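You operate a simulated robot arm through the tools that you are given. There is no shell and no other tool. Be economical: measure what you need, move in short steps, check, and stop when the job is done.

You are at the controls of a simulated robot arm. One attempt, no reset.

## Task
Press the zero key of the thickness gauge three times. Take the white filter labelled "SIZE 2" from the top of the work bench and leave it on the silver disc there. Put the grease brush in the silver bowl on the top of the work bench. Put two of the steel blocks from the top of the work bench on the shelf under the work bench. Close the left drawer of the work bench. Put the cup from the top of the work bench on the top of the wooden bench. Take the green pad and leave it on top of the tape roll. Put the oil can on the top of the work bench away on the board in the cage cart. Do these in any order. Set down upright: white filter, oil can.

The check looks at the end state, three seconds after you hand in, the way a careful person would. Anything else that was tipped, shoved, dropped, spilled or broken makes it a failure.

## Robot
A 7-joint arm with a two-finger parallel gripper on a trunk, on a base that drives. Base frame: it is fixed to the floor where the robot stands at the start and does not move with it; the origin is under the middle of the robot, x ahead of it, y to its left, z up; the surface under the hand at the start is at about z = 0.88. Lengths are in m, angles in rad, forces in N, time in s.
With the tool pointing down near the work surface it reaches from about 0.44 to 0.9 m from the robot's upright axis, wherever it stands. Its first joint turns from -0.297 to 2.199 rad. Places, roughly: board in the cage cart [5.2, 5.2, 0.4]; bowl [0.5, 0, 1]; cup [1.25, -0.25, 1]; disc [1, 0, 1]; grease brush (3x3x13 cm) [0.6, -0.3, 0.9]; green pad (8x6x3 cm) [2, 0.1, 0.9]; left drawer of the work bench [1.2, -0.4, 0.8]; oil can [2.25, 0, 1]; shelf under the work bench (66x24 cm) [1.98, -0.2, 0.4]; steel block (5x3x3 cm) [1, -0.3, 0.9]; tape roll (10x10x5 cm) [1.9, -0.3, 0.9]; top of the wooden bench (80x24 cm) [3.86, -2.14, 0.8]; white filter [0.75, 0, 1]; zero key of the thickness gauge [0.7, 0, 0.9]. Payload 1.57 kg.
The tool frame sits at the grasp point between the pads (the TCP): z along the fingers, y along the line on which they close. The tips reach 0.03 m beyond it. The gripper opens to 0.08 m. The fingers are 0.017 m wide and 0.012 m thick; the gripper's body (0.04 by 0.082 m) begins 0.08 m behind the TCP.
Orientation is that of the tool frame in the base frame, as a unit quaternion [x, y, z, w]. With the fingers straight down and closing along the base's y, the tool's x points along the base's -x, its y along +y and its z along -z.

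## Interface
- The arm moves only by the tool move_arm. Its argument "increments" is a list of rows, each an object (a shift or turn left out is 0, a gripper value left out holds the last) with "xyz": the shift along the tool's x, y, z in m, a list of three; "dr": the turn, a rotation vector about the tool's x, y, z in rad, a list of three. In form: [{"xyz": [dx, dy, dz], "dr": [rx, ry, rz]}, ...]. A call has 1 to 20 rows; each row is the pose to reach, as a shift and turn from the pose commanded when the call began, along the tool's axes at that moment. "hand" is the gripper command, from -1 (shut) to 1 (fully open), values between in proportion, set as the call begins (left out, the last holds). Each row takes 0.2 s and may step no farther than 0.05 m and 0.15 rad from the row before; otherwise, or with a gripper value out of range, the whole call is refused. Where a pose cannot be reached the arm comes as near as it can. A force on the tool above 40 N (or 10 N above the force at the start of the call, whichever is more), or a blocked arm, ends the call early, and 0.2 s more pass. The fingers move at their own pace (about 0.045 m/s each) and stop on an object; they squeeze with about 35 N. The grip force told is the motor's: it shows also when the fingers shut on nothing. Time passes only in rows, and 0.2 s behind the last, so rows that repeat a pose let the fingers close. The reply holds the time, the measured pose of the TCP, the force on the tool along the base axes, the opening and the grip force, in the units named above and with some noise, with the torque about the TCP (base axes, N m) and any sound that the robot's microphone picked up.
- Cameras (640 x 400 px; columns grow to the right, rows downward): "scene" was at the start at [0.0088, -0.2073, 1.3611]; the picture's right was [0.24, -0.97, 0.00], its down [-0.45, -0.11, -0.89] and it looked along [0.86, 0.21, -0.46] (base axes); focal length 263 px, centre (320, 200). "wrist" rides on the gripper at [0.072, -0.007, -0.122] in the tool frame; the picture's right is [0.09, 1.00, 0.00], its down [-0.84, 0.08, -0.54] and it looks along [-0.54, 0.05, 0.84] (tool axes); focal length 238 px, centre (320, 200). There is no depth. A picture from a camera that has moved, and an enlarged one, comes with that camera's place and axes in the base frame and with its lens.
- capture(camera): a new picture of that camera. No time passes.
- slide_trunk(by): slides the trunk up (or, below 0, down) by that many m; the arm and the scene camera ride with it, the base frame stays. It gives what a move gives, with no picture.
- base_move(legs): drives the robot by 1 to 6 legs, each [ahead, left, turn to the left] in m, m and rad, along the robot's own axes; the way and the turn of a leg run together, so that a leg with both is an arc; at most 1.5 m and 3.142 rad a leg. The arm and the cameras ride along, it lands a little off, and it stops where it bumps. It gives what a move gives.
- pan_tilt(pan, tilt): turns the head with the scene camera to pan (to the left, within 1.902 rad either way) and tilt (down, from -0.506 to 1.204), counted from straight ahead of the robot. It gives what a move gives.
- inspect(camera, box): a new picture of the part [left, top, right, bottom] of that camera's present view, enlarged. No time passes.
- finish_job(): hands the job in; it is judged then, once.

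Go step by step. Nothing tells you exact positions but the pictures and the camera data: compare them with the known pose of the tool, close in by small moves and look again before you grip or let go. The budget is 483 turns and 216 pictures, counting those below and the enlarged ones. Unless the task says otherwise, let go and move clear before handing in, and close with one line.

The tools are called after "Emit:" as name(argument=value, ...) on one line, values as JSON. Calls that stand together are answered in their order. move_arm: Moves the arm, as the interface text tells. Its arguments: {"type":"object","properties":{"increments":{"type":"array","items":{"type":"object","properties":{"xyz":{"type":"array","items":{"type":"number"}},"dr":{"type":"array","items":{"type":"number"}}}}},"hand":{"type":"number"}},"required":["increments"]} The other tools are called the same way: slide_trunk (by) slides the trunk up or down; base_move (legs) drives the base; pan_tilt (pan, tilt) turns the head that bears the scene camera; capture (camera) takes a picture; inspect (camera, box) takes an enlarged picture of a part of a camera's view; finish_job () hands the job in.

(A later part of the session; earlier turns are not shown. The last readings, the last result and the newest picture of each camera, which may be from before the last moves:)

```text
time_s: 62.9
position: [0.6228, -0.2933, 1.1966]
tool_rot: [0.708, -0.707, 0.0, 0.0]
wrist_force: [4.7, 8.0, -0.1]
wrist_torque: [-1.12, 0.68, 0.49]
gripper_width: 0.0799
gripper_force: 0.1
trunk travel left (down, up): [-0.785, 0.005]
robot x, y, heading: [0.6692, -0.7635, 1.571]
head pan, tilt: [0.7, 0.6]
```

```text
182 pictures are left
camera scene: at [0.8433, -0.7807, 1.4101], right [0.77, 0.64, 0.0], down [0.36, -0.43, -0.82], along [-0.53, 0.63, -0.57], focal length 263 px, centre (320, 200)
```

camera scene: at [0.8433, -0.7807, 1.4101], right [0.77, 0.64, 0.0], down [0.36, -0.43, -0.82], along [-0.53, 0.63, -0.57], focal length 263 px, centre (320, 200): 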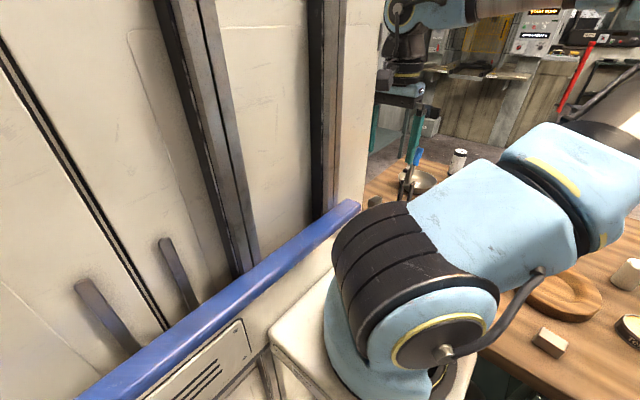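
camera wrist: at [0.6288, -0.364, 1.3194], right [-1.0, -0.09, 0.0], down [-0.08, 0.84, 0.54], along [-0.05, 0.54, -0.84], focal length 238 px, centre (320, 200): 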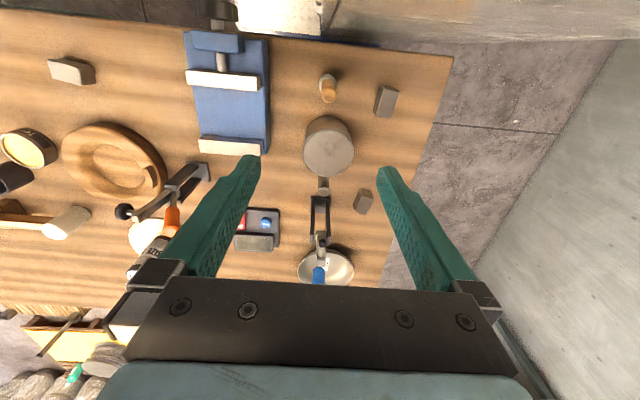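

Close in, the wrist probably touches my own column. I'll move out again and back the base off so the brush lies farther ahead.

Emit:
move_arm(increments=[{"xyz": [-0.04, 0, 0]}, {"xyz": [-0.08, 0, 0]}])

Emit:
base_move(legs=[[-0.13, 0, 0]])

Emit:
capture(camera="wrist")

Emit:
capture(camera="scene")

```text
time_s: 63.5
position: [0.6228, -0.2134, 1.1976]
tool_rot: [0.708, -0.706, 0.001, 0.0]
wrist_force: [-0.2, 0.5, -0.5]
wrist_torque: [0.04, 0.03, 0.0]
gripper_width: 0.0799
gripper_force: 0.1
trunk travel left (down, up): [-0.785, 0.005]
robot x, y, heading: [0.6699, -0.7703, 1.571]
head pan, tilt: [0.7, 0.6]
```

```text
time_s: 64.8
position: [0.6227, -0.3463, 1.1979]
tool_rot: [0.707, -0.707, 0.0, 0.001]
wrist_force: [0.0, -0.1, -1.1]
wrist_torque: [-0.02, 0.04, -0.01]
gripper_width: 0.0799
gripper_force: 0.1
trunk travel left (down, up): [-0.785, 0.005]
robot x, y, heading: [0.6681, -0.9044, 1.573]
head pan, tilt: [0.7, 0.6]
```

```text
181 pictures are left
camera wrist: at [0.6284, -0.4185, 1.3202], right [-1.0, -0.09, 0.0], down [-0.08, 0.84, 0.54], along [-0.05, 0.54, -0.84], focal length 238 px, centre (320, 200)
```

wrist: 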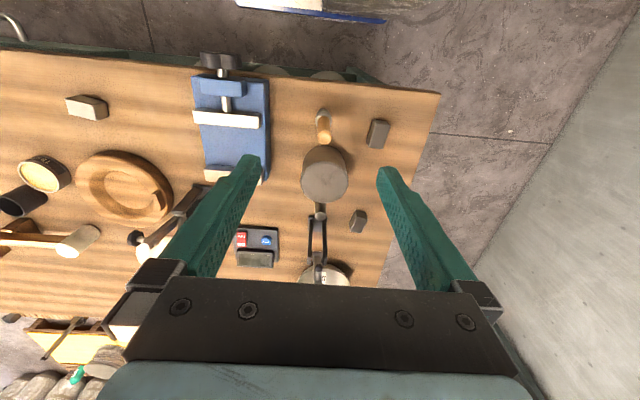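

```text
180 pictures are left
camera scene: at [0.8428, -0.9139, 1.4102], right [0.77, 0.64, 0.0], down [0.36, -0.43, -0.83], along [-0.53, 0.63, -0.56], focal length 263 px, centre (320, 200)
```

scene: 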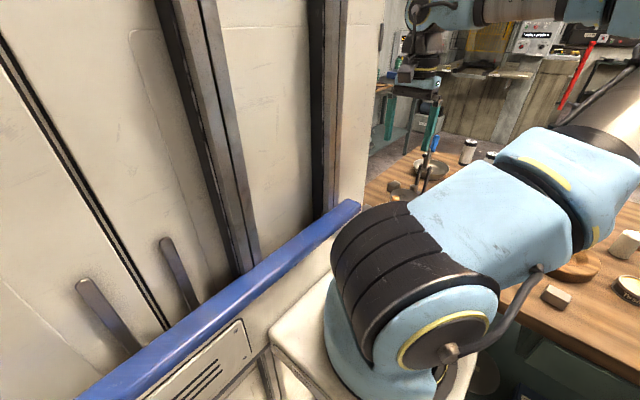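

Brush stands at about (0.615, -0.319), top near z 1.01. Descending partway over it to verify.

Emit:
move_arm(increments=[{"xyz": [-0.027, 0.007, 0.03]}, {"xyz": [-0.027, 0.007, 0.07]}, {"xyz": [-0.027, 0.007, 0.11]}])

Emit:
capture(camera="wrist")

```text
time_s: 65.6
position: [0.6166, -0.3203, 1.0866]
tool_rot: [0.707, -0.707, 0.0, 0.0]
wrist_force: [0.0, -0.2, 0.5]
wrist_torque: [0.02, -0.01, 0.01]
gripper_width: 0.08
gripper_force: 0.1
trunk travel left (down, up): [-0.785, 0.005]
robot x, y, heading: [0.67, -0.9023, 1.571]
head pan, tilt: [0.7, 0.6]
```

```text
179 pictures are left
camera wrist: at [0.6212, -0.3927, 1.2093], right [-1.0, -0.09, 0.0], down [-0.08, 0.84, 0.54], along [-0.05, 0.54, -0.84], focal length 238 px, centre (320, 200)
```

wrist: 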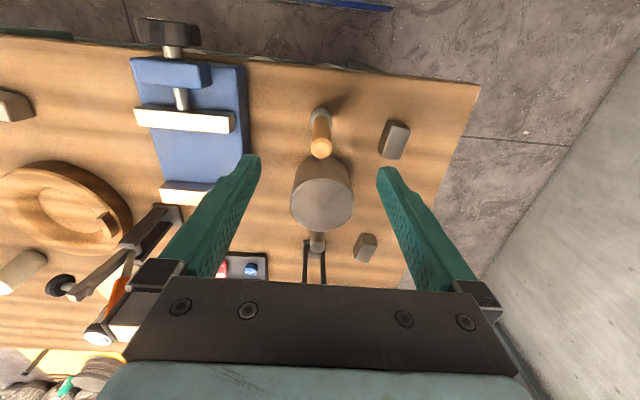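

Emit:
move_arm(increments=[{"xyz": [0.0, 0.002, 0.04]}, {"xyz": [0.0, 0.002, 0.08]}, {"xyz": [0.0, 0.002, 0.11]}])

Emit:
capture(camera="wrist")

```text
time_s: 66.4
position: [0.6133, -0.3222, 0.9772]
tool_rot: [-0.707, 0.707, 0.001, -0.001]
wrist_force: [-0.3, 0.3, -0.5]
wrist_torque: [-0.01, 0.02, -0.01]
gripper_width: 0.08
gripper_force: 0.1
trunk travel left (down, up): [-0.785, 0.005]
robot x, y, heading: [0.668, -0.9042, 1.572]
head pan, tilt: [0.7, 0.6]
```

```text
178 pictures are left
camera wrist: at [0.6188, -0.3928, 1.0992], right [-1.0, -0.09, 0.0], down [-0.08, 0.84, 0.54], along [-0.05, 0.54, -0.84], focal length 238 px, centre (320, 200)
```

wrist: 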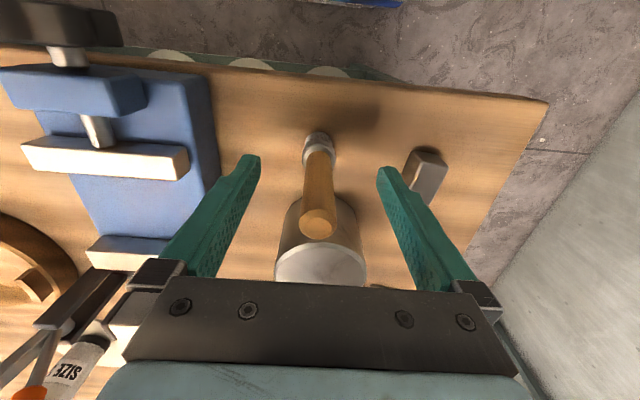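

Emit:
move_arm(hand=-1, increments=[{"xyz": [0, 0, 0]}, {"xyz": [0, 0, 0]}, {"xyz": [0, 0, 0]}, {"xyz": [0, 0, 0]}, {"xyz": [0, 0, 0]}])

Emit:
move_arm(increments=[{"xyz": [0, 0, -0.04]}, {"xyz": [0, 0, -0.08]}, {"xyz": [0, 0, -0.13]}, {"xyz": [0, 0, -0.18]}, {"xyz": [0, 0, -0.23]}, {"xyz": [0, 0, -0.25]}])

Emit:
capture(camera="wrist")

```text
time_s: 67.6
position: [0.6135, -0.3204, 0.9776]
tool_rot: [0.707, -0.707, 0.0, -0.001]
wrist_force: [0.6, -0.5, -0.6]
wrist_torque: [0.03, 0.01, -0.01]
gripper_width: 0.019
gripper_force: 26.3
trunk travel left (down, up): [-0.785, 0.005]
robot x, y, heading: [0.6695, -0.9011, 1.57]
head pan, tilt: [0.7, 0.6]
```

```text
time_s: 69.0
position: [0.613, -0.3181, 1.2274]
tool_rot: [0.708, -0.706, -0.001, 0.0]
wrist_force: [0.6, -0.8, -1.3]
wrist_torque: [0.01, -0.01, -0.01]
gripper_width: 0.0186
gripper_force: 33.0
trunk travel left (down, up): [-0.785, 0.005]
robot x, y, heading: [0.6702, -0.9012, 1.568]
head pan, tilt: [0.7, 0.6]
```

```text
177 pictures are left
camera wrist: at [0.6196, -0.3898, 1.3499], right [-1.0, -0.09, 0.0], down [-0.08, 0.84, 0.54], along [-0.05, 0.54, -0.84], focal length 238 px, centre (320, 200)
```

wrist: 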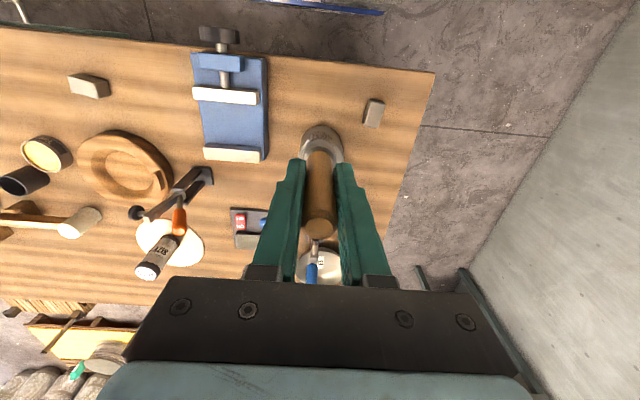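

Brush held, bottom near z 1.13. Driving ahead, then carrying it to the bowl while skirting the blue handle.

Emit:
base_move(legs=[[0.135, 0, 0]])

Emit:
move_arm(increments=[{"xyz": [-0.03, -0.03, -0.01]}, {"xyz": [-0.06, -0.06, -0.015]}, {"xyz": [-0.1, -0.07, -0.015]}, {"xyz": [-0.145, -0.07, -0.015]}, {"xyz": [-0.19, -0.07, -0.015]}, {"xyz": [-0.23, -0.06, -0.015]}, {"xyz": [-0.26, -0.03, -0.015]}, {"xyz": [-0.285, 0, -0.015]}, {"xyz": [-0.295, 0.03, -0.015]}])

Emit:
capture(camera="wrist")

```text
time_s: 70.3
position: [0.6113, -0.182, 1.2275]
tool_rot: [0.709, -0.706, 0.0, 0.0]
wrist_force: [0.9, -0.5, -0.4]
wrist_torque: [0.01, -0.01, 0.01]
gripper_width: 0.0188
gripper_force: 33.3
trunk travel left (down, up): [-0.785, 0.005]
robot x, y, heading: [0.6727, -0.7674, 1.575]
head pan, tilt: [0.7, 0.6]
```

```text
time_s: 72.3
position: [0.6055, 0.0878, 1.2372]
tool_rot: [0.709, -0.705, 0.0, 0.0]
wrist_force: [-0.2, 0.4, -0.5]
wrist_torque: [-0.02, -0.06, 0.0]
gripper_width: 0.0185
gripper_force: 32.5
out of reach, approached as far as the arm can: row 8, 9
trunk travel left (down, up): [-0.785, 0.005]
robot x, y, heading: [0.6749, -0.7683, 1.574]
head pan, tilt: [0.7, 0.6]
```

```text
176 pictures are left
camera wrist: at [0.6117, 0.0146, 1.3589], right [-1.0, -0.1, 0.0], down [-0.08, 0.84, 0.54], along [-0.05, 0.54, -0.84], focal length 238 px, centre (320, 200)
```

wrist: 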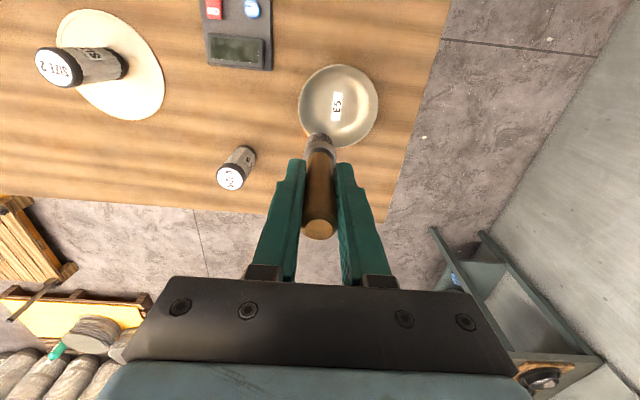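

Emit:
move_arm(increments=[{"xyz": [0, 0.01, 0.04]}, {"xyz": [-0.005, 0.02, 0.08]}, {"xyz": [-0.01, 0.034, 0.11]}, {"xyz": [-0.014, 0.034, 0.15]}])

Emit:
capture(camera="wrist")

```text
time_s: 73.3
position: [0.5719, 0.0991, 1.085]
tool_rot: [0.708, -0.706, -0.001, 0.001]
wrist_force: [1.1, -0.8, -0.2]
wrist_torque: [-0.01, 0.0, 0.0]
gripper_width: 0.0186
gripper_force: 33.2
trunk travel left (down, up): [-0.785, 0.005]
robot x, y, heading: [0.6682, -0.7675, 1.566]
head pan, tilt: [0.7, 0.6]
```

```text
175 pictures are left
camera wrist: at [0.5774, 0.0277, 1.2067], right [-1.0, -0.1, 0.0], down [-0.08, 0.84, 0.54], along [-0.05, 0.54, -0.84], focal length 238 px, centre (320, 200)
```

wrist: 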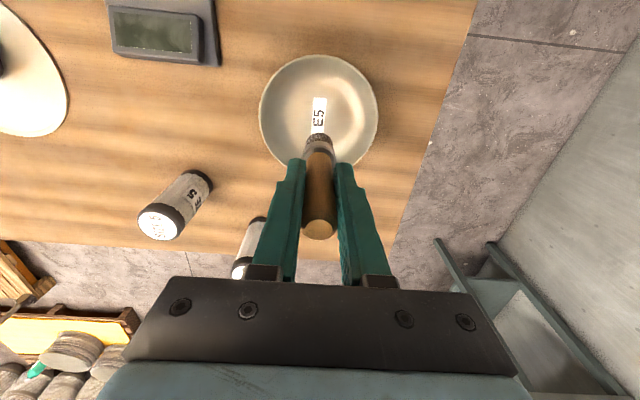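

Brush is right over the bowl centre. Lowering.

Emit:
move_arm(increments=[{"xyz": [0.003, 0, 0.04]}, {"xyz": [0.003, 0, 0.07]}, {"xyz": [0.003, 0, 0.085]}, {"xyz": [0.003, 0, 0.09]}])

Emit:
move_arm(increments=[{"xyz": [0, 0, 0.002]}, {"xyz": [0, 0, 0.004]}, {"xyz": [0, 0, 0.006]}, {"xyz": [0, 0, 0.007]}])

Emit:
capture(camera="wrist")

```text
time_s: 74.3
position: [0.5715, 0.0987, 0.9971]
tool_rot: [0.709, -0.706, 0.0, -0.001]
wrist_force: [-0.4, -0.5, -0.2]
wrist_torque: [0.0, 0.0, -0.02]
gripper_width: 0.0187
gripper_force: 33.3
trunk travel left (down, up): [-0.785, 0.005]
robot x, y, heading: [0.6703, -0.7679, 1.572]
head pan, tilt: [0.7, 0.6]
```

```text
time_s: 75.3
position: [0.5707, 0.0979, 0.9913]
tool_rot: [0.708, -0.706, 0.0, -0.001]
wrist_force: [-0.3, 1.7, 6.9]
wrist_torque: [0.11, 0.01, -0.01]
gripper_width: 0.0187
gripper_force: 33.4
trunk travel left (down, up): [-0.785, 0.005]
robot x, y, heading: [0.6726, -0.7674, 1.574]
head pan, tilt: [0.7, 0.6]
```

```text
174 pictures are left
camera wrist: at [0.577, 0.025, 1.1128], right [-1.0, -0.1, 0.0], down [-0.08, 0.84, 0.54], along [-0.05, 0.54, -0.84], focal length 238 px, centre (320, 200)
```

wrist: 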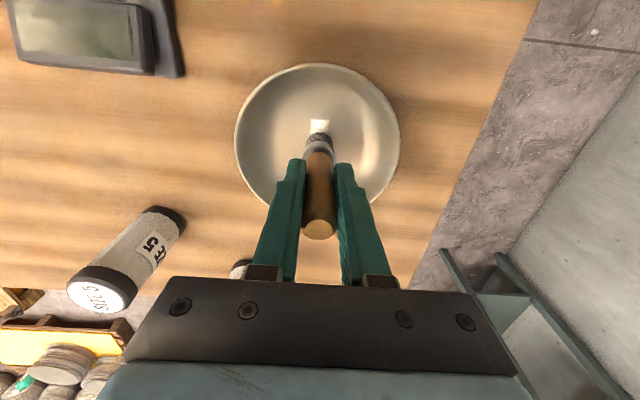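

Contact with the bowl's bottom. Releasing and rising straight up.

Emit:
move_arm(hand=0, increments=[{"xyz": [0, 0, -0.001]}, {"xyz": [0, 0, -0.001]}, {"xyz": [0, 0, -0.001]}])

Emit:
capture(camera="wrist")

Emit:
move_arm(increments=[{"xyz": [0, 0, -0.03]}, {"xyz": [0, 0, -0.07]}, {"xyz": [0, 0, -0.11]}, {"xyz": [0, 0, -0.15]}, {"xyz": [0.03, 0, -0.19]}, {"xyz": [0.06, 0, -0.21]}])

Emit:
capture(camera="wrist")

```text
time_s: 76.1
position: [0.5701, 0.0964, 0.991]
tool_rot: [0.709, -0.706, 0.0, 0.0]
wrist_force: [0.7, 0.8, -0.5]
wrist_torque: [-0.01, -0.01, 0.01]
gripper_width: 0.04
gripper_force: 0.1
trunk travel left (down, up): [-0.785, 0.005]
robot x, y, heading: [0.671, -0.764, 1.577]
head pan, tilt: [0.7, 0.6]
```

```text
173 pictures are left
camera wrist: at [0.5772, 0.025, 1.1129], right [-1.0, -0.1, 0.0], down [-0.08, 0.84, 0.54], along [-0.05, 0.54, -0.84], focal length 238 px, centre (320, 200)
```

wrist: 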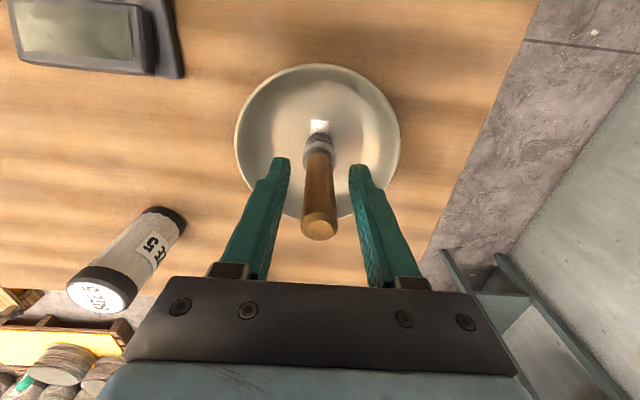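

```text
time_s: 77.5
position: [0.5691, 0.0355, 1.2006]
tool_rot: [0.709, -0.706, 0.0, 0.0]
wrist_force: [-0.6, 0.0, -0.1]
wrist_torque: [-0.01, 0.02, 0.02]
gripper_width: 0.0402
gripper_force: 0.0
trunk travel left (down, up): [-0.785, 0.005]
robot x, y, heading: [0.667, -0.7668, 1.575]
head pan, tilt: [0.7, 0.6]
```

```text
172 pictures are left
camera wrist: at [0.5761, -0.0351, 1.3223], right [-1.0, -0.1, 0.0], down [-0.08, 0.84, 0.54], along [-0.05, 0.54, -0.84], focal length 238 px, centre (320, 200)
```

wrist: 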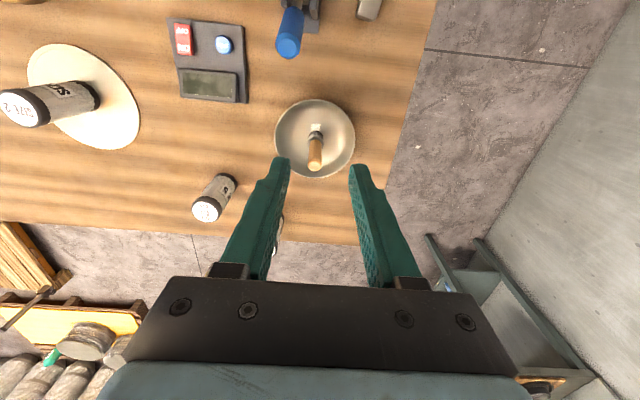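

Brush stands in the bowl. For the shelf I'll want the gripper tilted with its camera on top, so I back off and try turning the tool half round.

Emit:
base_move(legs=[[-0.2, 0, 0]])

Emit:
move_arm(hand=1, increments=[{"dr": [0, 0, 0.15]}, {"dr": [0, 0, 0.3]}, {"dr": [0, 0, 0.45]}, {"dr": [0, 0, 0.6]}, {"dr": [0, 0, 0.75]}, {"dr": [0, 0, 0.9]}, {"dr": [0, 0, 1.05]}, {"dr": [0, 0, 1.2]}, {"dr": [0, 0, 1.35]}, {"dr": [0, 0, 1.5]}, {"dr": [0, 0, 1.571]}])

```text
time_s: 79.1
position: [0.5703, -0.1628, 1.2005]
tool_rot: [0.709, -0.705, 0.0, 0.0]
wrist_force: [-0.2, 0.1, 1.4]
wrist_torque: [0.01, 0.0, -0.01]
gripper_width: 0.0401
gripper_force: 0.0
trunk travel left (down, up): [-0.785, 0.005]
robot x, y, heading: [0.6722, -0.9638, 1.575]
head pan, tilt: [0.7, 0.6]
```

```text
time_s: 81.5
position: [0.5706, -0.1627, 1.2013]
tool_rot: [0.0, 1.0, 0.0, 0.0]
wrist_force: [0.9, 0.5, -0.1]
wrist_torque: [0.02, 0.01, 0.01]
gripper_width: 0.0801
gripper_force: 0.0
trunk travel left (down, up): [-0.785, 0.005]
robot x, y, heading: [0.673, -0.9677, 1.577]
head pan, tilt: [0.7, 0.6]
```

Emit:
move_arm(increments=[{"dr": [0, 0, 0.15]}, {"dr": [0, 0, 0.3]}, {"dr": [0, 0, 0.45]}, {"dr": [0, 0, 0.6]}, {"dr": [0, 0, 0.75]}, {"dr": [0, 0, 0.9]}, {"dr": [0, 0, 1.05]}, {"dr": [0, 0, 1.2]}, {"dr": [0, 0, 1.35]}, {"dr": [0, 0, 1.5]}, {"dr": [0, 0, 1.571]}])

```text
time_s: 83.9
position: [0.5708, -0.1624, 1.2013]
tool_rot: [0.706, 0.709, 0.0, 0.0]
wrist_force: [0.0, 0.1, 0.0]
wrist_torque: [-0.02, -0.01, 0.04]
gripper_width: 0.0797
gripper_force: 0.0
trunk travel left (down, up): [-0.785, 0.005]
robot x, y, heading: [0.6675, -0.9658, 1.573]
head pan, tilt: [0.7, 0.6]
```

Flipped successfully. Now tilting the tool 45° forward.

Emit:
move_arm(increments=[{"xyz": [-0.03, 0, 0], "dr": [0, 0.14, 0]}, {"xyz": [-0.06, 0, 0], "dr": [0, 0.28, 0]}, {"xyz": [-0.1, -0.01, 0], "dr": [0, 0.42, 0]}, {"xyz": [-0.13, -0.03, 0], "dr": [0, 0.56, 0]}, {"xyz": [-0.16, -0.05, 0], "dr": [0, 0.7, 0]}, {"xyz": [-0.18, -0.057, 0], "dr": [0, 0.785, 0]}, {"xyz": [-0.19, -0.057, 0.04], "dr": [0, 0.785, 0]}])

Emit:
capture(camera="wrist")

Emit:
capture(camera="scene")

```text
time_s: 85.5
position: [0.5142, -0.3542, 1.1579]
tool_rot: [0.652, 0.654, 0.269, -0.272]
wrist_force: [-0.9, 0.3, 0.4]
wrist_torque: [-0.01, -0.02, 0.01]
gripper_width: 0.0803
gripper_force: 0.0
trunk travel left (down, up): [-0.785, 0.005]
robot x, y, heading: [0.6713, -0.9687, 1.574]
head pan, tilt: [0.7, 0.6]
```

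```text
171 pictures are left
camera wrist: at [0.5073, -0.3902, 1.2951], right [1.0, 0.07, 0.06], down [0.08, -0.97, -0.21], along [0.05, 0.21, -0.98], focal length 238 px, centre (320, 200)
```

wrist: 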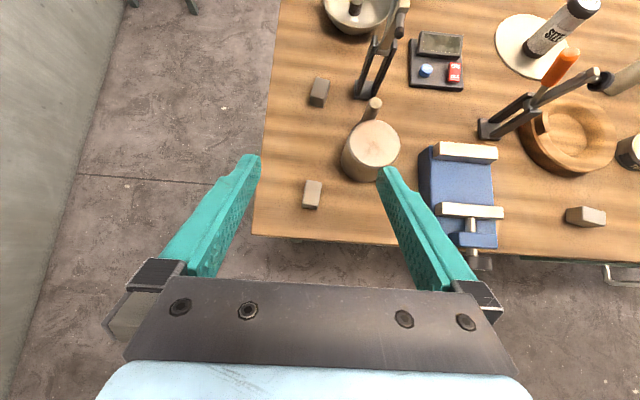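

```text
170 pictures are left
camera scene: at [0.8433, -0.9776, 1.4102], right [0.76, 0.65, 0.0], down [0.37, -0.43, -0.82], along [-0.53, 0.63, -0.57], focal length 263 px, centre (320, 200)
```

scene: 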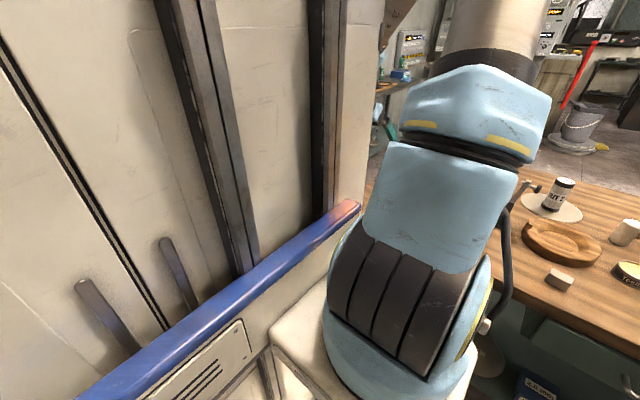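

Emit:
inspect(camera="wrist", box=[264, 150, 360, 210])

Emit:
inspect(camera="wrist", box=[540, 180, 636, 240])

```text
6.67 times, centred on (312, 180) of wrist
camera zoom: at [0.5073, -0.3902, 1.2951], right [1.0, 0.07, 0.06], down [0.08, -0.97, -0.21], along [0.05, 0.21, -0.98], focal length 1589 px, centre (373, 333)
```

zoom: 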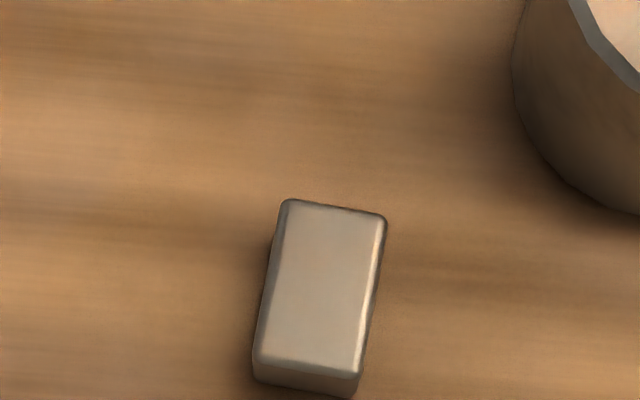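

```text
6.67 times, centred on (588, 210) of wrist
camera zoom: at [0.5073, -0.3902, 1.2951], right [1.0, 0.07, 0.06], down [0.08, -0.97, -0.21], along [0.05, 0.21, -0.98], focal length 1589 px, centre (-1467, 133)
```

zoom: 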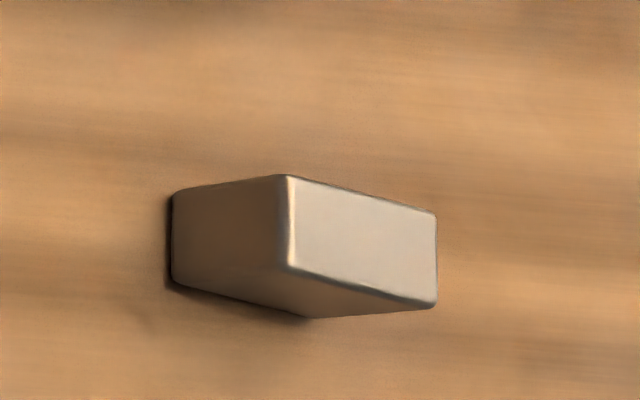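

Block A is at (0.513, -0.297), its long side nearly along y. Descending with open fingers to 4 cm above the grasp.

Emit:
move_arm(increments=[{"xyz": [-0.022, 0, 0.035]}, {"xyz": [-0.044, 0, 0.07]}, {"xyz": [-0.066, 0, 0.105]}, {"xyz": [-0.088, 0, 0.14]}, {"xyz": [-0.108, -0.001, 0.175]}])

Emit:
capture(camera="wrist")

```text
time_s: 86.7
position: [0.5127, -0.3054, 0.9589]
tool_rot: [0.652, 0.655, 0.27, -0.272]
wrist_force: [-0.5, -0.9, 0.1]
wrist_torque: [0.01, 0.0, 0.01]
gripper_width: 0.0796
gripper_force: 0.0
trunk travel left (down, up): [-0.785, 0.005]
robot x, y, heading: [0.6693, -0.9663, 1.576]
head pan, tilt: [0.7, 0.6]
```

```text
167 pictures are left
camera wrist: at [0.5058, -0.3409, 1.0959], right [1.0, 0.07, 0.06], down [0.08, -0.97, -0.21], along [0.05, 0.21, -0.98], focal length 238 px, centre (320, 200)
```

wrist: 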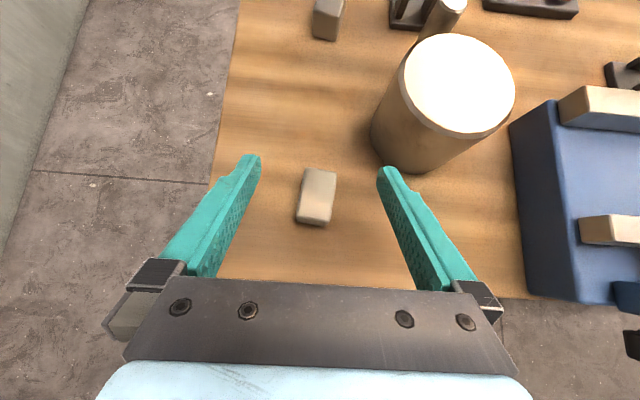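

Emit:
move_arm(increments=[{"xyz": [-0.011, 0, 0.013]}, {"xyz": [-0.021, 0, 0.023]}, {"xyz": [-0.03, 0, 0.033]}])

Emit:
move_arm(hand=-1, increments=[{"xyz": [0, 0, 0]}, {"xyz": [0, 0, 0]}, {"xyz": [0, 0, 0]}, {"xyz": [0, 0, 0]}, {"xyz": [0, 0, 0]}])

Emit:
move_arm(increments=[{"xyz": [0.03, 0, -0.03]}, {"xyz": [0.06, 0, -0.06]}, {"xyz": [0.09, 0, -0.09]}, {"xyz": [0.12, 0, -0.12]}])

Emit:
capture(camera="wrist")

```text
time_s: 87.5
position: [0.5132, -0.3038, 0.9162]
tool_rot: [0.652, 0.654, 0.27, -0.272]
wrist_force: [-0.6, -0.4, -0.3]
wrist_torque: [-0.04, 0.01, 0.03]
gripper_width: 0.08
gripper_force: 0.1
trunk travel left (down, up): [-0.785, 0.005]
robot x, y, heading: [0.6718, -0.9704, 1.575]
head pan, tilt: [0.7, 0.6]
```

```text
time_s: 88.7
position: [0.5136, -0.3033, 0.9157]
tool_rot: [0.652, 0.655, 0.27, -0.271]
wrist_force: [-0.5, -0.1, 0.5]
wrist_torque: [0.02, 0.01, 0.05]
gripper_width: 0.0276
gripper_force: 31.1
trunk travel left (down, up): [-0.785, 0.005]
robot x, y, heading: [0.6699, -0.9648, 1.575]
head pan, tilt: [0.7, 0.6]
```

```text
time_s: 89.7
position: [0.512, -0.2997, 1.0828]
tool_rot: [0.651, 0.656, 0.269, -0.271]
wrist_force: [-0.3, 0.1, -2.5]
wrist_torque: [-0.05, -0.02, 0.01]
gripper_width: 0.0278
gripper_force: 35.0
trunk travel left (down, up): [-0.785, 0.005]
robot x, y, heading: [0.6713, -0.9662, 1.575]
head pan, tilt: [0.7, 0.6]
```

```text
166 pictures are left
camera wrist: at [0.504, -0.3347, 1.2203], right [1.0, 0.07, 0.06], down [0.08, -0.97, -0.21], along [0.05, 0.21, -0.98], focal length 238 px, centre (320, 200)
```

wrist: 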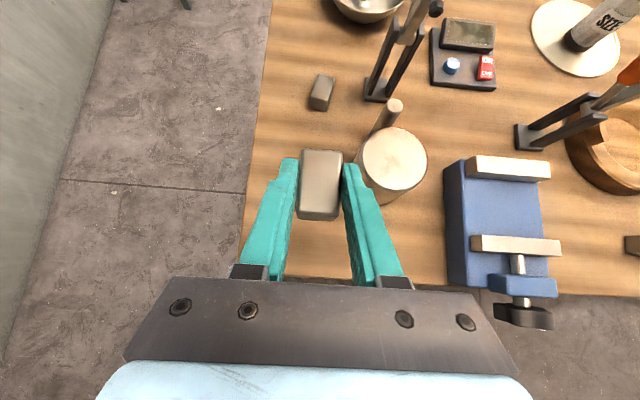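

Block A held. Backing off and driving right to see the shelf's right part.

Emit:
base_move(legs=[[-0.33, 0, 0], [0, -1.3, 0]])

Emit:
pan_tilt(pan=0.1, tilt=0.8)

Emit:
capture(camera="scene")

Emit:
capture(camera="wrist")

```text
time_s: 98.0
position: [1.8144, -0.6269, 1.0824]
tool_rot: [0.654, 0.653, 0.271, -0.27]
wrist_force: [-0.7, 0.1, -3.4]
wrist_torque: [0.0, 0.0, -0.02]
gripper_width: 0.0276
gripper_force: 35.0
trunk travel left (down, up): [-0.785, 0.005]
robot x, y, heading: [1.9676, -1.298, 1.569]
head pan, tilt: [0.7, 0.6]
```

```text
time_s: 99.0
position: [1.8137, -0.6281, 1.0832]
tool_rot: [0.654, 0.653, 0.27, -0.27]
wrist_force: [0.2, 0.0, -2.4]
wrist_torque: [-0.01, 0.02, -0.01]
gripper_width: 0.0276
gripper_force: 34.8
trunk travel left (down, up): [-0.785, 0.005]
robot x, y, heading: [1.9702, -1.2971, 1.569]
head pan, tilt: [0.099, 0.799]
```

```text
165 pictures are left
camera scene: at [2.1907, -1.2956, 1.3934], right [1.0, 0.1, 0.0], down [0.07, -0.71, -0.7], along [-0.07, 0.69, -0.72], focal length 263 px, centre (320, 200)
```

scene: 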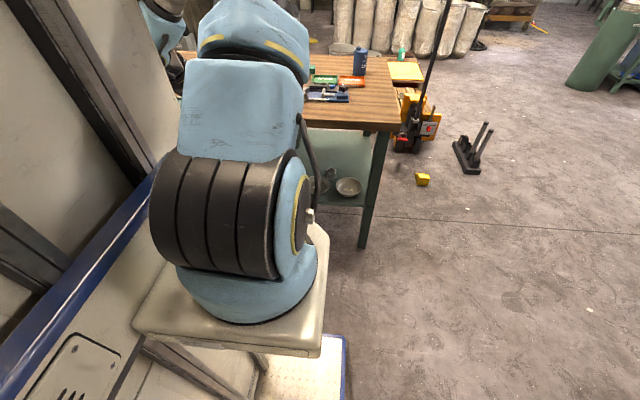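

```text
164 pictures are left
camera wrist: at [1.8069, -0.6628, 1.2202], right [1.0, 0.06, 0.06], down [0.08, -0.98, -0.21], along [0.05, 0.21, -0.98], focal length 238 px, centre (320, 200)
```

wrist: 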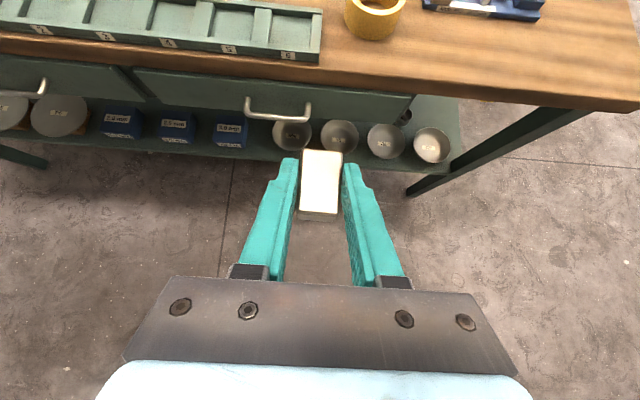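

Emit:
slide_trunk(by=-0.42)

Emit:
capture(camera="wrist")

Emit:
capture(camera="scene")

```text
refused: -0.42 is not a number from -0.4 to 0.4
```

```text
163 pictures are left
camera wrist: at [1.8069, -0.6628, 1.2202], right [1.0, 0.06, 0.06], down [0.08, -0.98, -0.21], along [0.05, 0.21, -0.98], focal length 238 px, centre (320, 200)
```

wrist: 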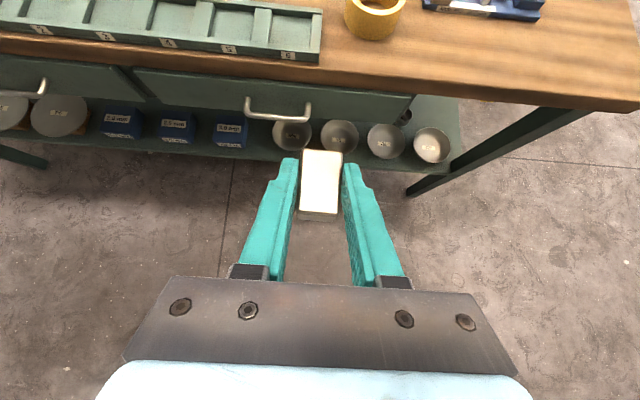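

```text
162 pictures are left
camera scene: at [2.1907, -1.2956, 1.3934], right [1.0, 0.1, 0.0], down [0.07, -0.71, -0.7], along [-0.07, 0.69, -0.72], focal length 263 px, centre (320, 200)
```

scene: 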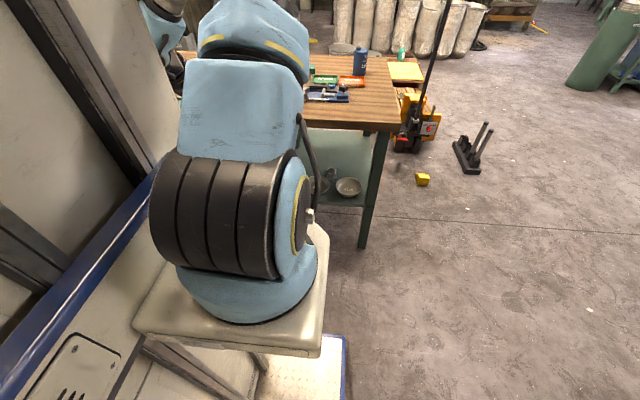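

Emit:
slide_trunk(by=-0.4)

Emit:
move_arm(increments=[{"dr": [0, 0.14, 0]}, {"dr": [0, 0.28, 0]}, {"dr": [0, 0.4, 0]}])

Emit:
capture(camera="wrist")

Emit:
capture(camera="scene")

```text
time_s: 102.8
position: [1.814, -0.6279, 0.6835]
tool_rot: [0.653, 0.653, 0.271, -0.271]
wrist_force: [-0.2, -0.2, -2.9]
wrist_torque: [-0.04, 0.02, 0.04]
gripper_width: 0.0277
gripper_force: 35.4
trunk travel left (down, up): [-0.385, 0.405]
robot x, y, heading: [1.9698, -1.2952, 1.567]
head pan, tilt: [0.099, 0.799]
```

```text
time_s: 103.6
position: [1.8145, -0.627, 0.6825]
tool_rot: [0.586, 0.586, 0.395, -0.396]
wrist_force: [0.0, 0.2, -2.8]
wrist_torque: [-0.05, 0.02, -0.02]
gripper_width: 0.0274
gripper_force: 34.9
trunk travel left (down, up): [-0.385, 0.405]
robot x, y, heading: [1.9685, -1.2944, 1.566]
head pan, tilt: [0.099, 0.799]
```

```text
161 pictures are left
camera wrist: at [1.8066, -0.7137, 0.7955], right [1.0, 0.03, 0.08], down [0.08, -0.82, -0.57], along [0.05, 0.58, -0.81], focal length 238 px, centre (320, 200)
```

wrist: 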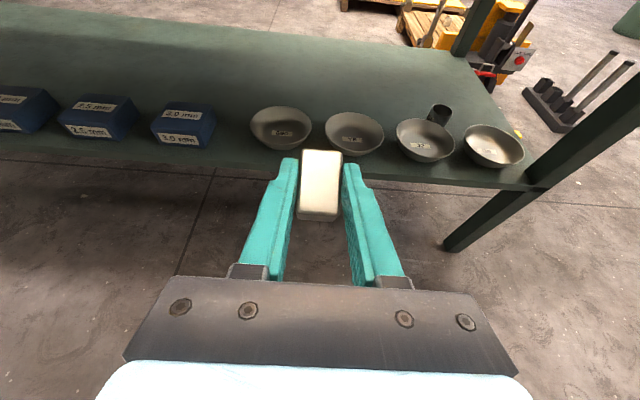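

```text
160 pictures are left
camera scene: at [2.1908, -1.2957, 0.9934], right [1.0, 0.1, 0.0], down [0.07, -0.71, -0.7], along [-0.07, 0.69, -0.72], focal length 263 px, centre (320, 200)
```

scene: 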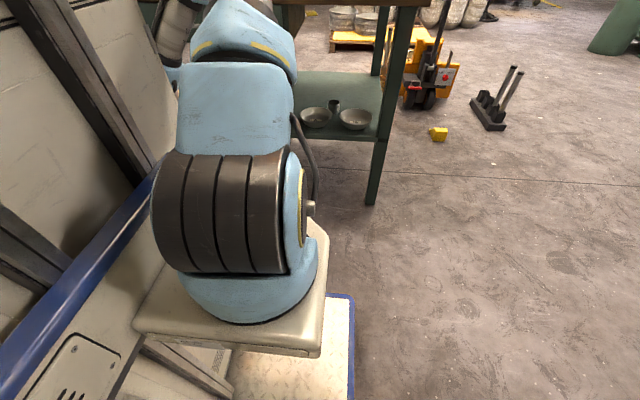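

The shelf has free room behind the bowls. Its right end, beyond the drawers, has the most headroom, so I'll place the blocks around (2.22, -0.11). I return to 45°, raise the arm, and lower the trunk so the forearm runs flatter.

Emit:
move_arm(increments=[{"xyz": [0.015, 0, -0.045], "dr": [0, -0.14, 0]}, {"xyz": [0.03, 0.04, -0.085], "dr": [0, -0.28, 0]}, {"xyz": [0.045, 0.08, -0.12], "dr": [0, -0.4, 0]}, {"xyz": [0.065, 0.12, -0.145], "dr": [0, -0.4, 0]}, {"xyz": [0.085, 0.12, -0.185], "dr": [0, -0.4, 0]}])

Emit:
slide_trunk(by=-0.25)

Emit:
base_move(legs=[[0, -0.28, 0]])

Emit:
capture(camera="scene")

Emit:
capture(camera="wrist")

```text
refused: row 2 steps farther than a row can; nothing moved
```

```text
time_s: 106.2
position: [1.8143, -0.6268, 0.4328]
tool_rot: [0.587, 0.587, 0.395, -0.395]
wrist_force: [-0.8, 0.1, -2.9]
wrist_torque: [-0.02, 0.0, 0.0]
gripper_width: 0.0275
gripper_force: 34.6
trunk travel left (down, up): [-0.135, 0.655]
robot x, y, heading: [1.9677, -1.297, 1.567]
head pan, tilt: [0.099, 0.799]
```

```text
time_s: 108.1
position: [2.0901, -0.63, 0.4326]
tool_rot: [0.587, 0.586, 0.395, -0.395]
wrist_force: [-0.1, 0.0, -2.5]
wrist_torque: [-0.08, 0.05, -0.03]
gripper_width: 0.0274
gripper_force: 34.9
trunk travel left (down, up): [-0.135, 0.655]
robot x, y, heading: [2.2435, -1.2959, 1.569]
head pan, tilt: [0.099, 0.799]
```

```text
159 pictures are left
camera scene: at [2.4665, -1.2965, 0.7433], right [1.0, 0.1, 0.0], down [0.07, -0.71, -0.7], along [-0.07, 0.69, -0.72], focal length 263 px, centre (320, 200)
```

scene: 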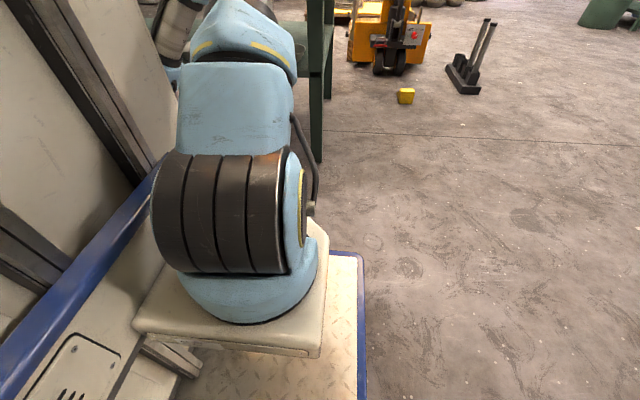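

```text
158 pictures are left
camera wrist: at [2.0822, -0.7144, 0.5453], right [1.0, 0.03, 0.08], down [0.08, -0.82, -0.57], along [0.05, 0.58, -0.82], focal length 238 px, centre (320, 200)
```

wrist: 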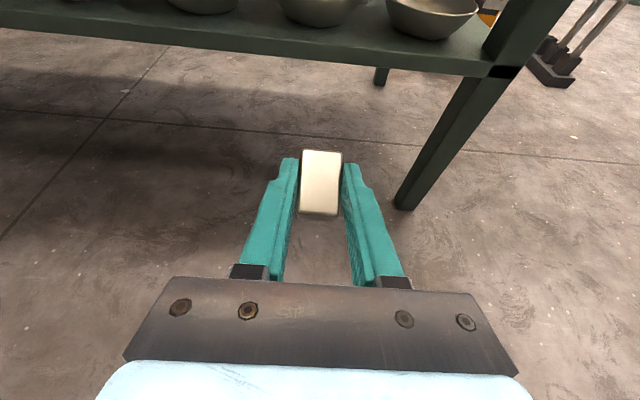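

Nothing was disturbed. I now raise the arm and tilt back to 45°.

Emit:
move_arm(increments=[{"xyz": [0.033, 0.01, -0.014], "dr": [0, -0.1, 0]}, {"xyz": [0.067, 0.03, -0.028], "dr": [0, -0.2, 0]}, {"xyz": [0.1, 0.05, -0.041], "dr": [0, -0.3, 0]}, {"xyz": [0.133, 0.07, -0.054], "dr": [0, -0.4, 0]}, {"xyz": [0.167, 0.09, -0.068], "dr": [0, -0.4, 0]}, {"xyz": [0.167, 0.125, -0.068], "dr": [0, -0.4, 0]}])

Emit:
base_move(legs=[[0.25, 0, 0]])

Emit:
capture(camera="wrist")

Emit:
pan_tilt(pan=0.25, tilt=0.1)

Emit:
capture(camera="scene")

```text
time_s: 109.5
position: [2.2161, -0.6291, 0.613]
tool_rot: [0.653, 0.653, 0.27, -0.271]
wrist_force: [0.4, -0.1, -2.0]
wrist_torque: [-0.04, 0.01, 0.01]
gripper_width: 0.0274
gripper_force: 34.9
trunk travel left (down, up): [-0.135, 0.655]
robot x, y, heading: [2.2415, -1.299, 1.565]
head pan, tilt: [0.099, 0.799]
```

```text
time_s: 111.3
position: [2.2187, -0.3795, 0.6124]
tool_rot: [0.654, 0.652, 0.271, -0.27]
wrist_force: [-0.1, -0.4, -3.0]
wrist_torque: [-0.03, -0.01, -0.01]
gripper_width: 0.0277
gripper_force: 35.0
trunk travel left (down, up): [-0.135, 0.655]
robot x, y, heading: [2.2451, -1.0481, 1.569]
head pan, tilt: [0.099, 0.799]
```

```text
157 pictures are left
camera wrist: at [2.2106, -0.4146, 0.7506], right [1.0, 0.06, 0.06], down [0.07, -0.98, -0.21], along [0.05, 0.21, -0.98], focal length 238 px, centre (320, 200)
```

wrist: 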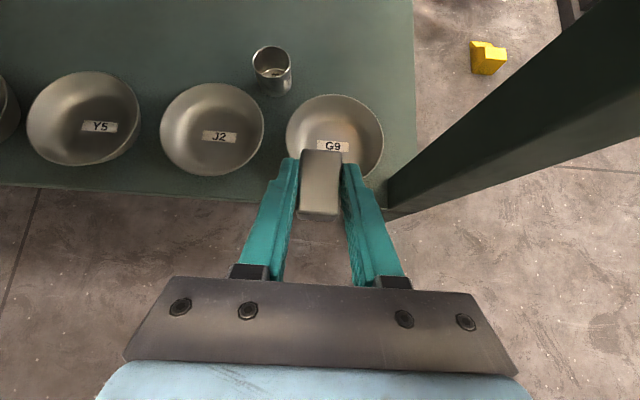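

```text
time_s: 112.4
position: [2.2183, -0.3785, 0.6136]
tool_rot: [0.654, 0.652, 0.271, -0.27]
wrist_force: [0.7, 0.5, -3.6]
wrist_torque: [-0.01, 0.01, -0.01]
gripper_width: 0.0272
gripper_force: 35.1
trunk travel left (down, up): [-0.135, 0.655]
robot x, y, heading: [2.2484, -1.0465, 1.567]
head pan, tilt: [0.25, 0.099]
```

```text
156 pictures are left
camera scene: at [2.4527, -1.0377, 0.8063], right [0.97, 0.24, 0.0], down [0.02, -0.1, -0.99], along [-0.24, 0.97, -0.1], focal length 263 px, centre (320, 200)
```

scene: 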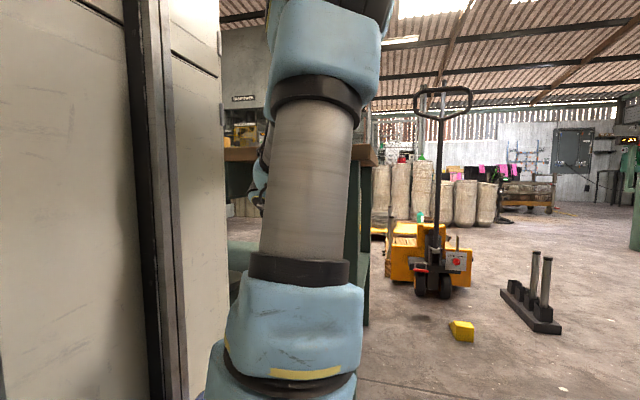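

I'll drive 0.1 m closer, then extend over the bowl toward (2.225, -0.11).

Emit:
base_move(legs=[[0.1, 0, 0]])

Emit:
move_arm(increments=[{"xyz": [0.01, 0.003, 0.04]}, {"xyz": [0.02, 0.006, 0.08]}, {"xyz": [0.02, 0.009, 0.12]}, {"xyz": [0.02, 0.009, 0.16]}])

Emit:
capture(camera="wrist")

Emit:
capture(camera="scene")

```text
time_s: 113.6
position: [2.2192, -0.2801, 0.6133]
tool_rot: [0.654, 0.653, 0.271, -0.27]
wrist_force: [1.0, -0.9, -2.4]
wrist_torque: [-0.01, 0.0, 0.02]
gripper_width: 0.0276
gripper_force: 34.7
trunk travel left (down, up): [-0.135, 0.655]
robot x, y, heading: [2.247, -0.9452, 1.565]
head pan, tilt: [0.25, 0.099]
```

```text
time_s: 114.6
position: [2.2276, -0.1524, 0.511]
tool_rot: [0.654, 0.653, 0.27, -0.271]
wrist_force: [-0.9, 0.0, -2.7]
wrist_torque: [-0.05, 0.02, -0.01]
gripper_width: 0.0275
gripper_force: 34.5
trunk travel left (down, up): [-0.135, 0.655]
robot x, y, heading: [2.2478, -0.9518, 1.564]
head pan, tilt: [0.25, 0.099]
```

```text
155 pictures are left
camera wrist: at [2.2188, -0.1869, 0.6489], right [1.0, 0.06, 0.07], down [0.07, -0.98, -0.21], along [0.05, 0.21, -0.98], focal length 238 px, centre (320, 200)
```

wrist: 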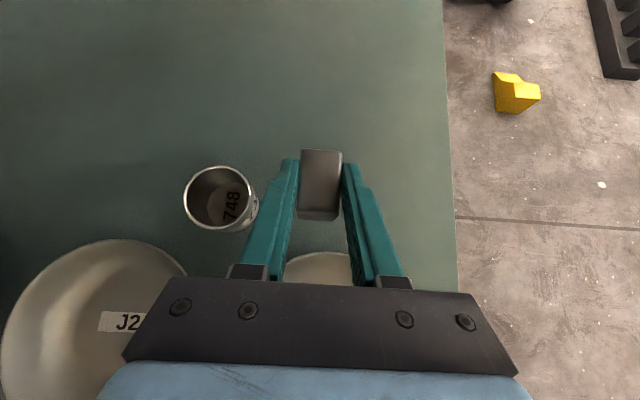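

```text
154 pictures are left
camera scene: at [2.4531, -0.9386, 0.8064], right [0.97, 0.24, 0.0], down [0.02, -0.1, -0.99], along [-0.24, 0.97, -0.1], focal length 263 px, centre (320, 200)
```

scene: 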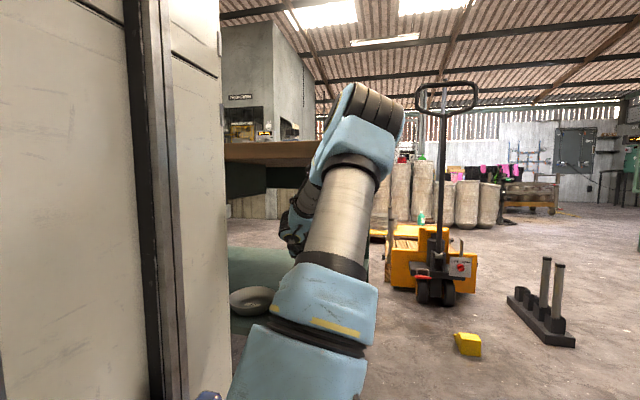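

Emit:
move_arm(increments=[{"xyz": [-0.003, 0, 0.02]}, {"xyz": [-0.007, 0, 0.045]}, {"xyz": [-0.0127, 0, 0.072]}])

Emit:
capture(camera="wrist")

Emit:
capture(camera="scene")

```text
time_s: 115.6
position: [2.2018, -0.1185, 0.4729]
tool_rot: [0.64, 0.659, 0.273, -0.285]
wrist_force: [0.7, 0.2, -2.7]
wrist_torque: [-0.03, -0.03, 0.01]
gripper_width: 0.0276
gripper_force: 35.1
trunk travel left (down, up): [-0.135, 0.655]
robot x, y, heading: [2.2454, -0.9525, 1.563]
head pan, tilt: [0.25, 0.099]
stopped in row 3: the arm was blocked; the commanded pose is now the measured one
```

```text
153 pictures are left
camera wrist: at [2.1968, -0.1585, 0.6101], right [0.99, 0.1, 0.06], down [0.11, -0.97, -0.23], along [0.04, 0.24, -0.97], focal length 238 px, centre (320, 200)
```

wrist: 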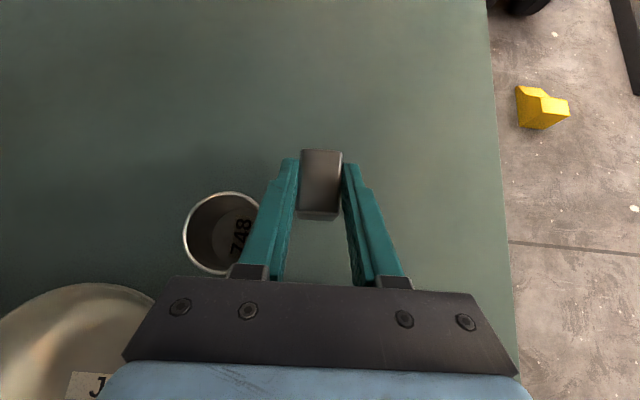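

```text
152 pictures are left
camera scene: at [2.4508, -0.9437, 0.806], right [0.97, 0.24, 0.0], down [0.03, -0.09, -1.0], along [-0.24, 0.97, -0.1], focal length 263 px, centre (320, 200)
```

scene: 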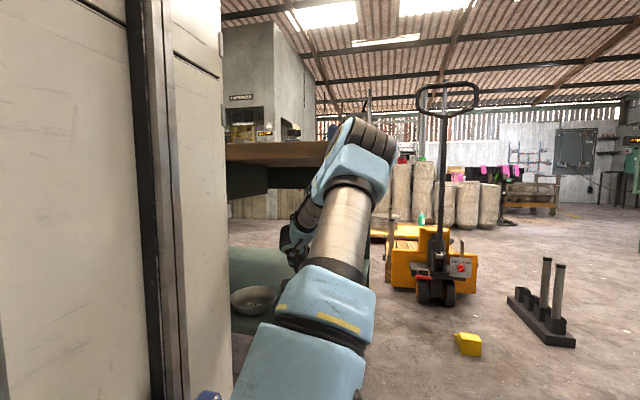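

The elbow met the bench edge, so front access this deep doesn't work. I'll retract and place the blocks from the bench's open right end instead.

Emit:
move_arm(increments=[{"xyz": [0.02, 0.005, -0.02]}, {"xyz": [0.04, 0.01, -0.05]}, {"xyz": [0.04, 0.015, -0.09]}, {"xyz": [0.04, 0.02, -0.13]}, {"xyz": [0.03, 0.02, -0.17]}])

Emit:
capture(camera="wrist")

```text
time_s: 116.8
position: [2.2346, -0.2183, 0.6085]
tool_rot: [0.643, 0.658, 0.272, -0.282]
wrist_force: [1.2, 0.1, -2.2]
wrist_torque: [-0.03, 0.03, 0.03]
gripper_width: 0.0274
gripper_force: 34.7
trunk travel left (down, up): [-0.135, 0.655]
robot x, y, heading: [2.2437, -0.9533, 1.565]
head pan, tilt: [0.25, 0.099]
```

```text
151 pictures are left
camera wrist: at [2.228, -0.256, 0.7458], right [0.99, 0.09, 0.06], down [0.1, -0.97, -0.23], along [0.04, 0.23, -0.97], focal length 238 px, centre (320, 200)
```

wrist: 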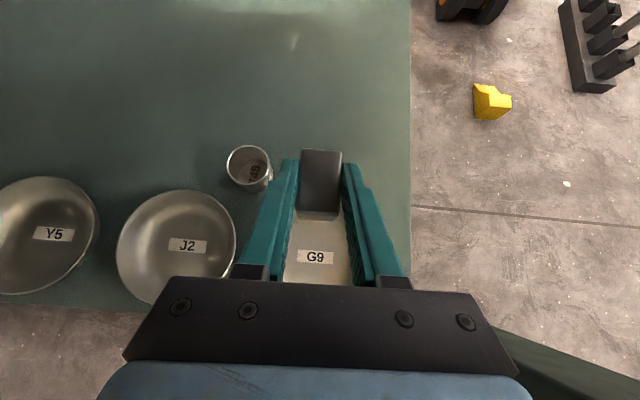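

Nothing moved. Now I drive around to the right end of the bench, turning out in the open.

Emit:
base_move(legs=[[-0.45, 0, 0], [0, -1.05, 0], [0, 0, 1.571]])

Emit:
pan_tilt(pan=-0.6, tilt=0.4)

Emit:
capture(camera="scene")

```text
time_s: 128.3
position: [2.5509, -1.4162, 0.6094]
tool_rot: [-0.019, 0.92, -0.011, -0.392]
wrist_force: [-0.8, -1.0, -2.6]
wrist_torque: [-0.02, -0.05, 0.02]
gripper_width: 0.0276
gripper_force: 35.1
trunk travel left (down, up): [-0.135, 0.655]
robot x, y, heading: [3.2884, -1.3935, -3.129]
head pan, tilt: [0.25, 0.099]
```

```text
time_s: 129.4
position: [2.5526, -1.4166, 0.6094]
tool_rot: [-0.018, 0.92, -0.011, -0.392]
wrist_force: [-0.3, 0.0, -2.4]
wrist_torque: [0.02, -0.02, 0.01]
gripper_width: 0.0274
gripper_force: 34.6
trunk travel left (down, up): [-0.135, 0.655]
robot x, y, heading: [3.2849, -1.3922, -3.122]
head pan, tilt: [-0.6, 0.4]
```

```text
150 pictures are left
camera scene: at [3.2843, -1.1094, 0.7785], right [0.55, 0.83, 0.0], down [0.32, -0.21, -0.92], along [-0.77, 0.51, -0.39], focal length 263 px, centre (320, 200)
```

scene: 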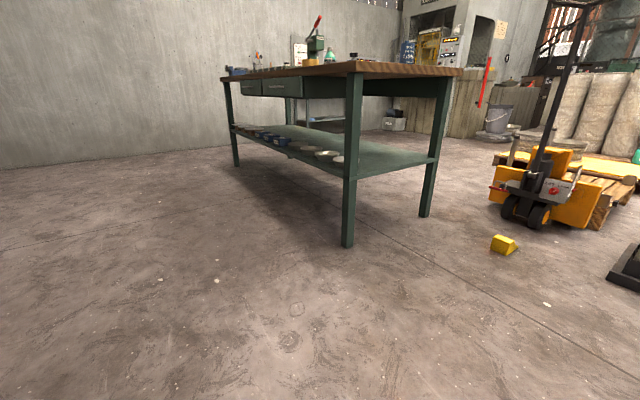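

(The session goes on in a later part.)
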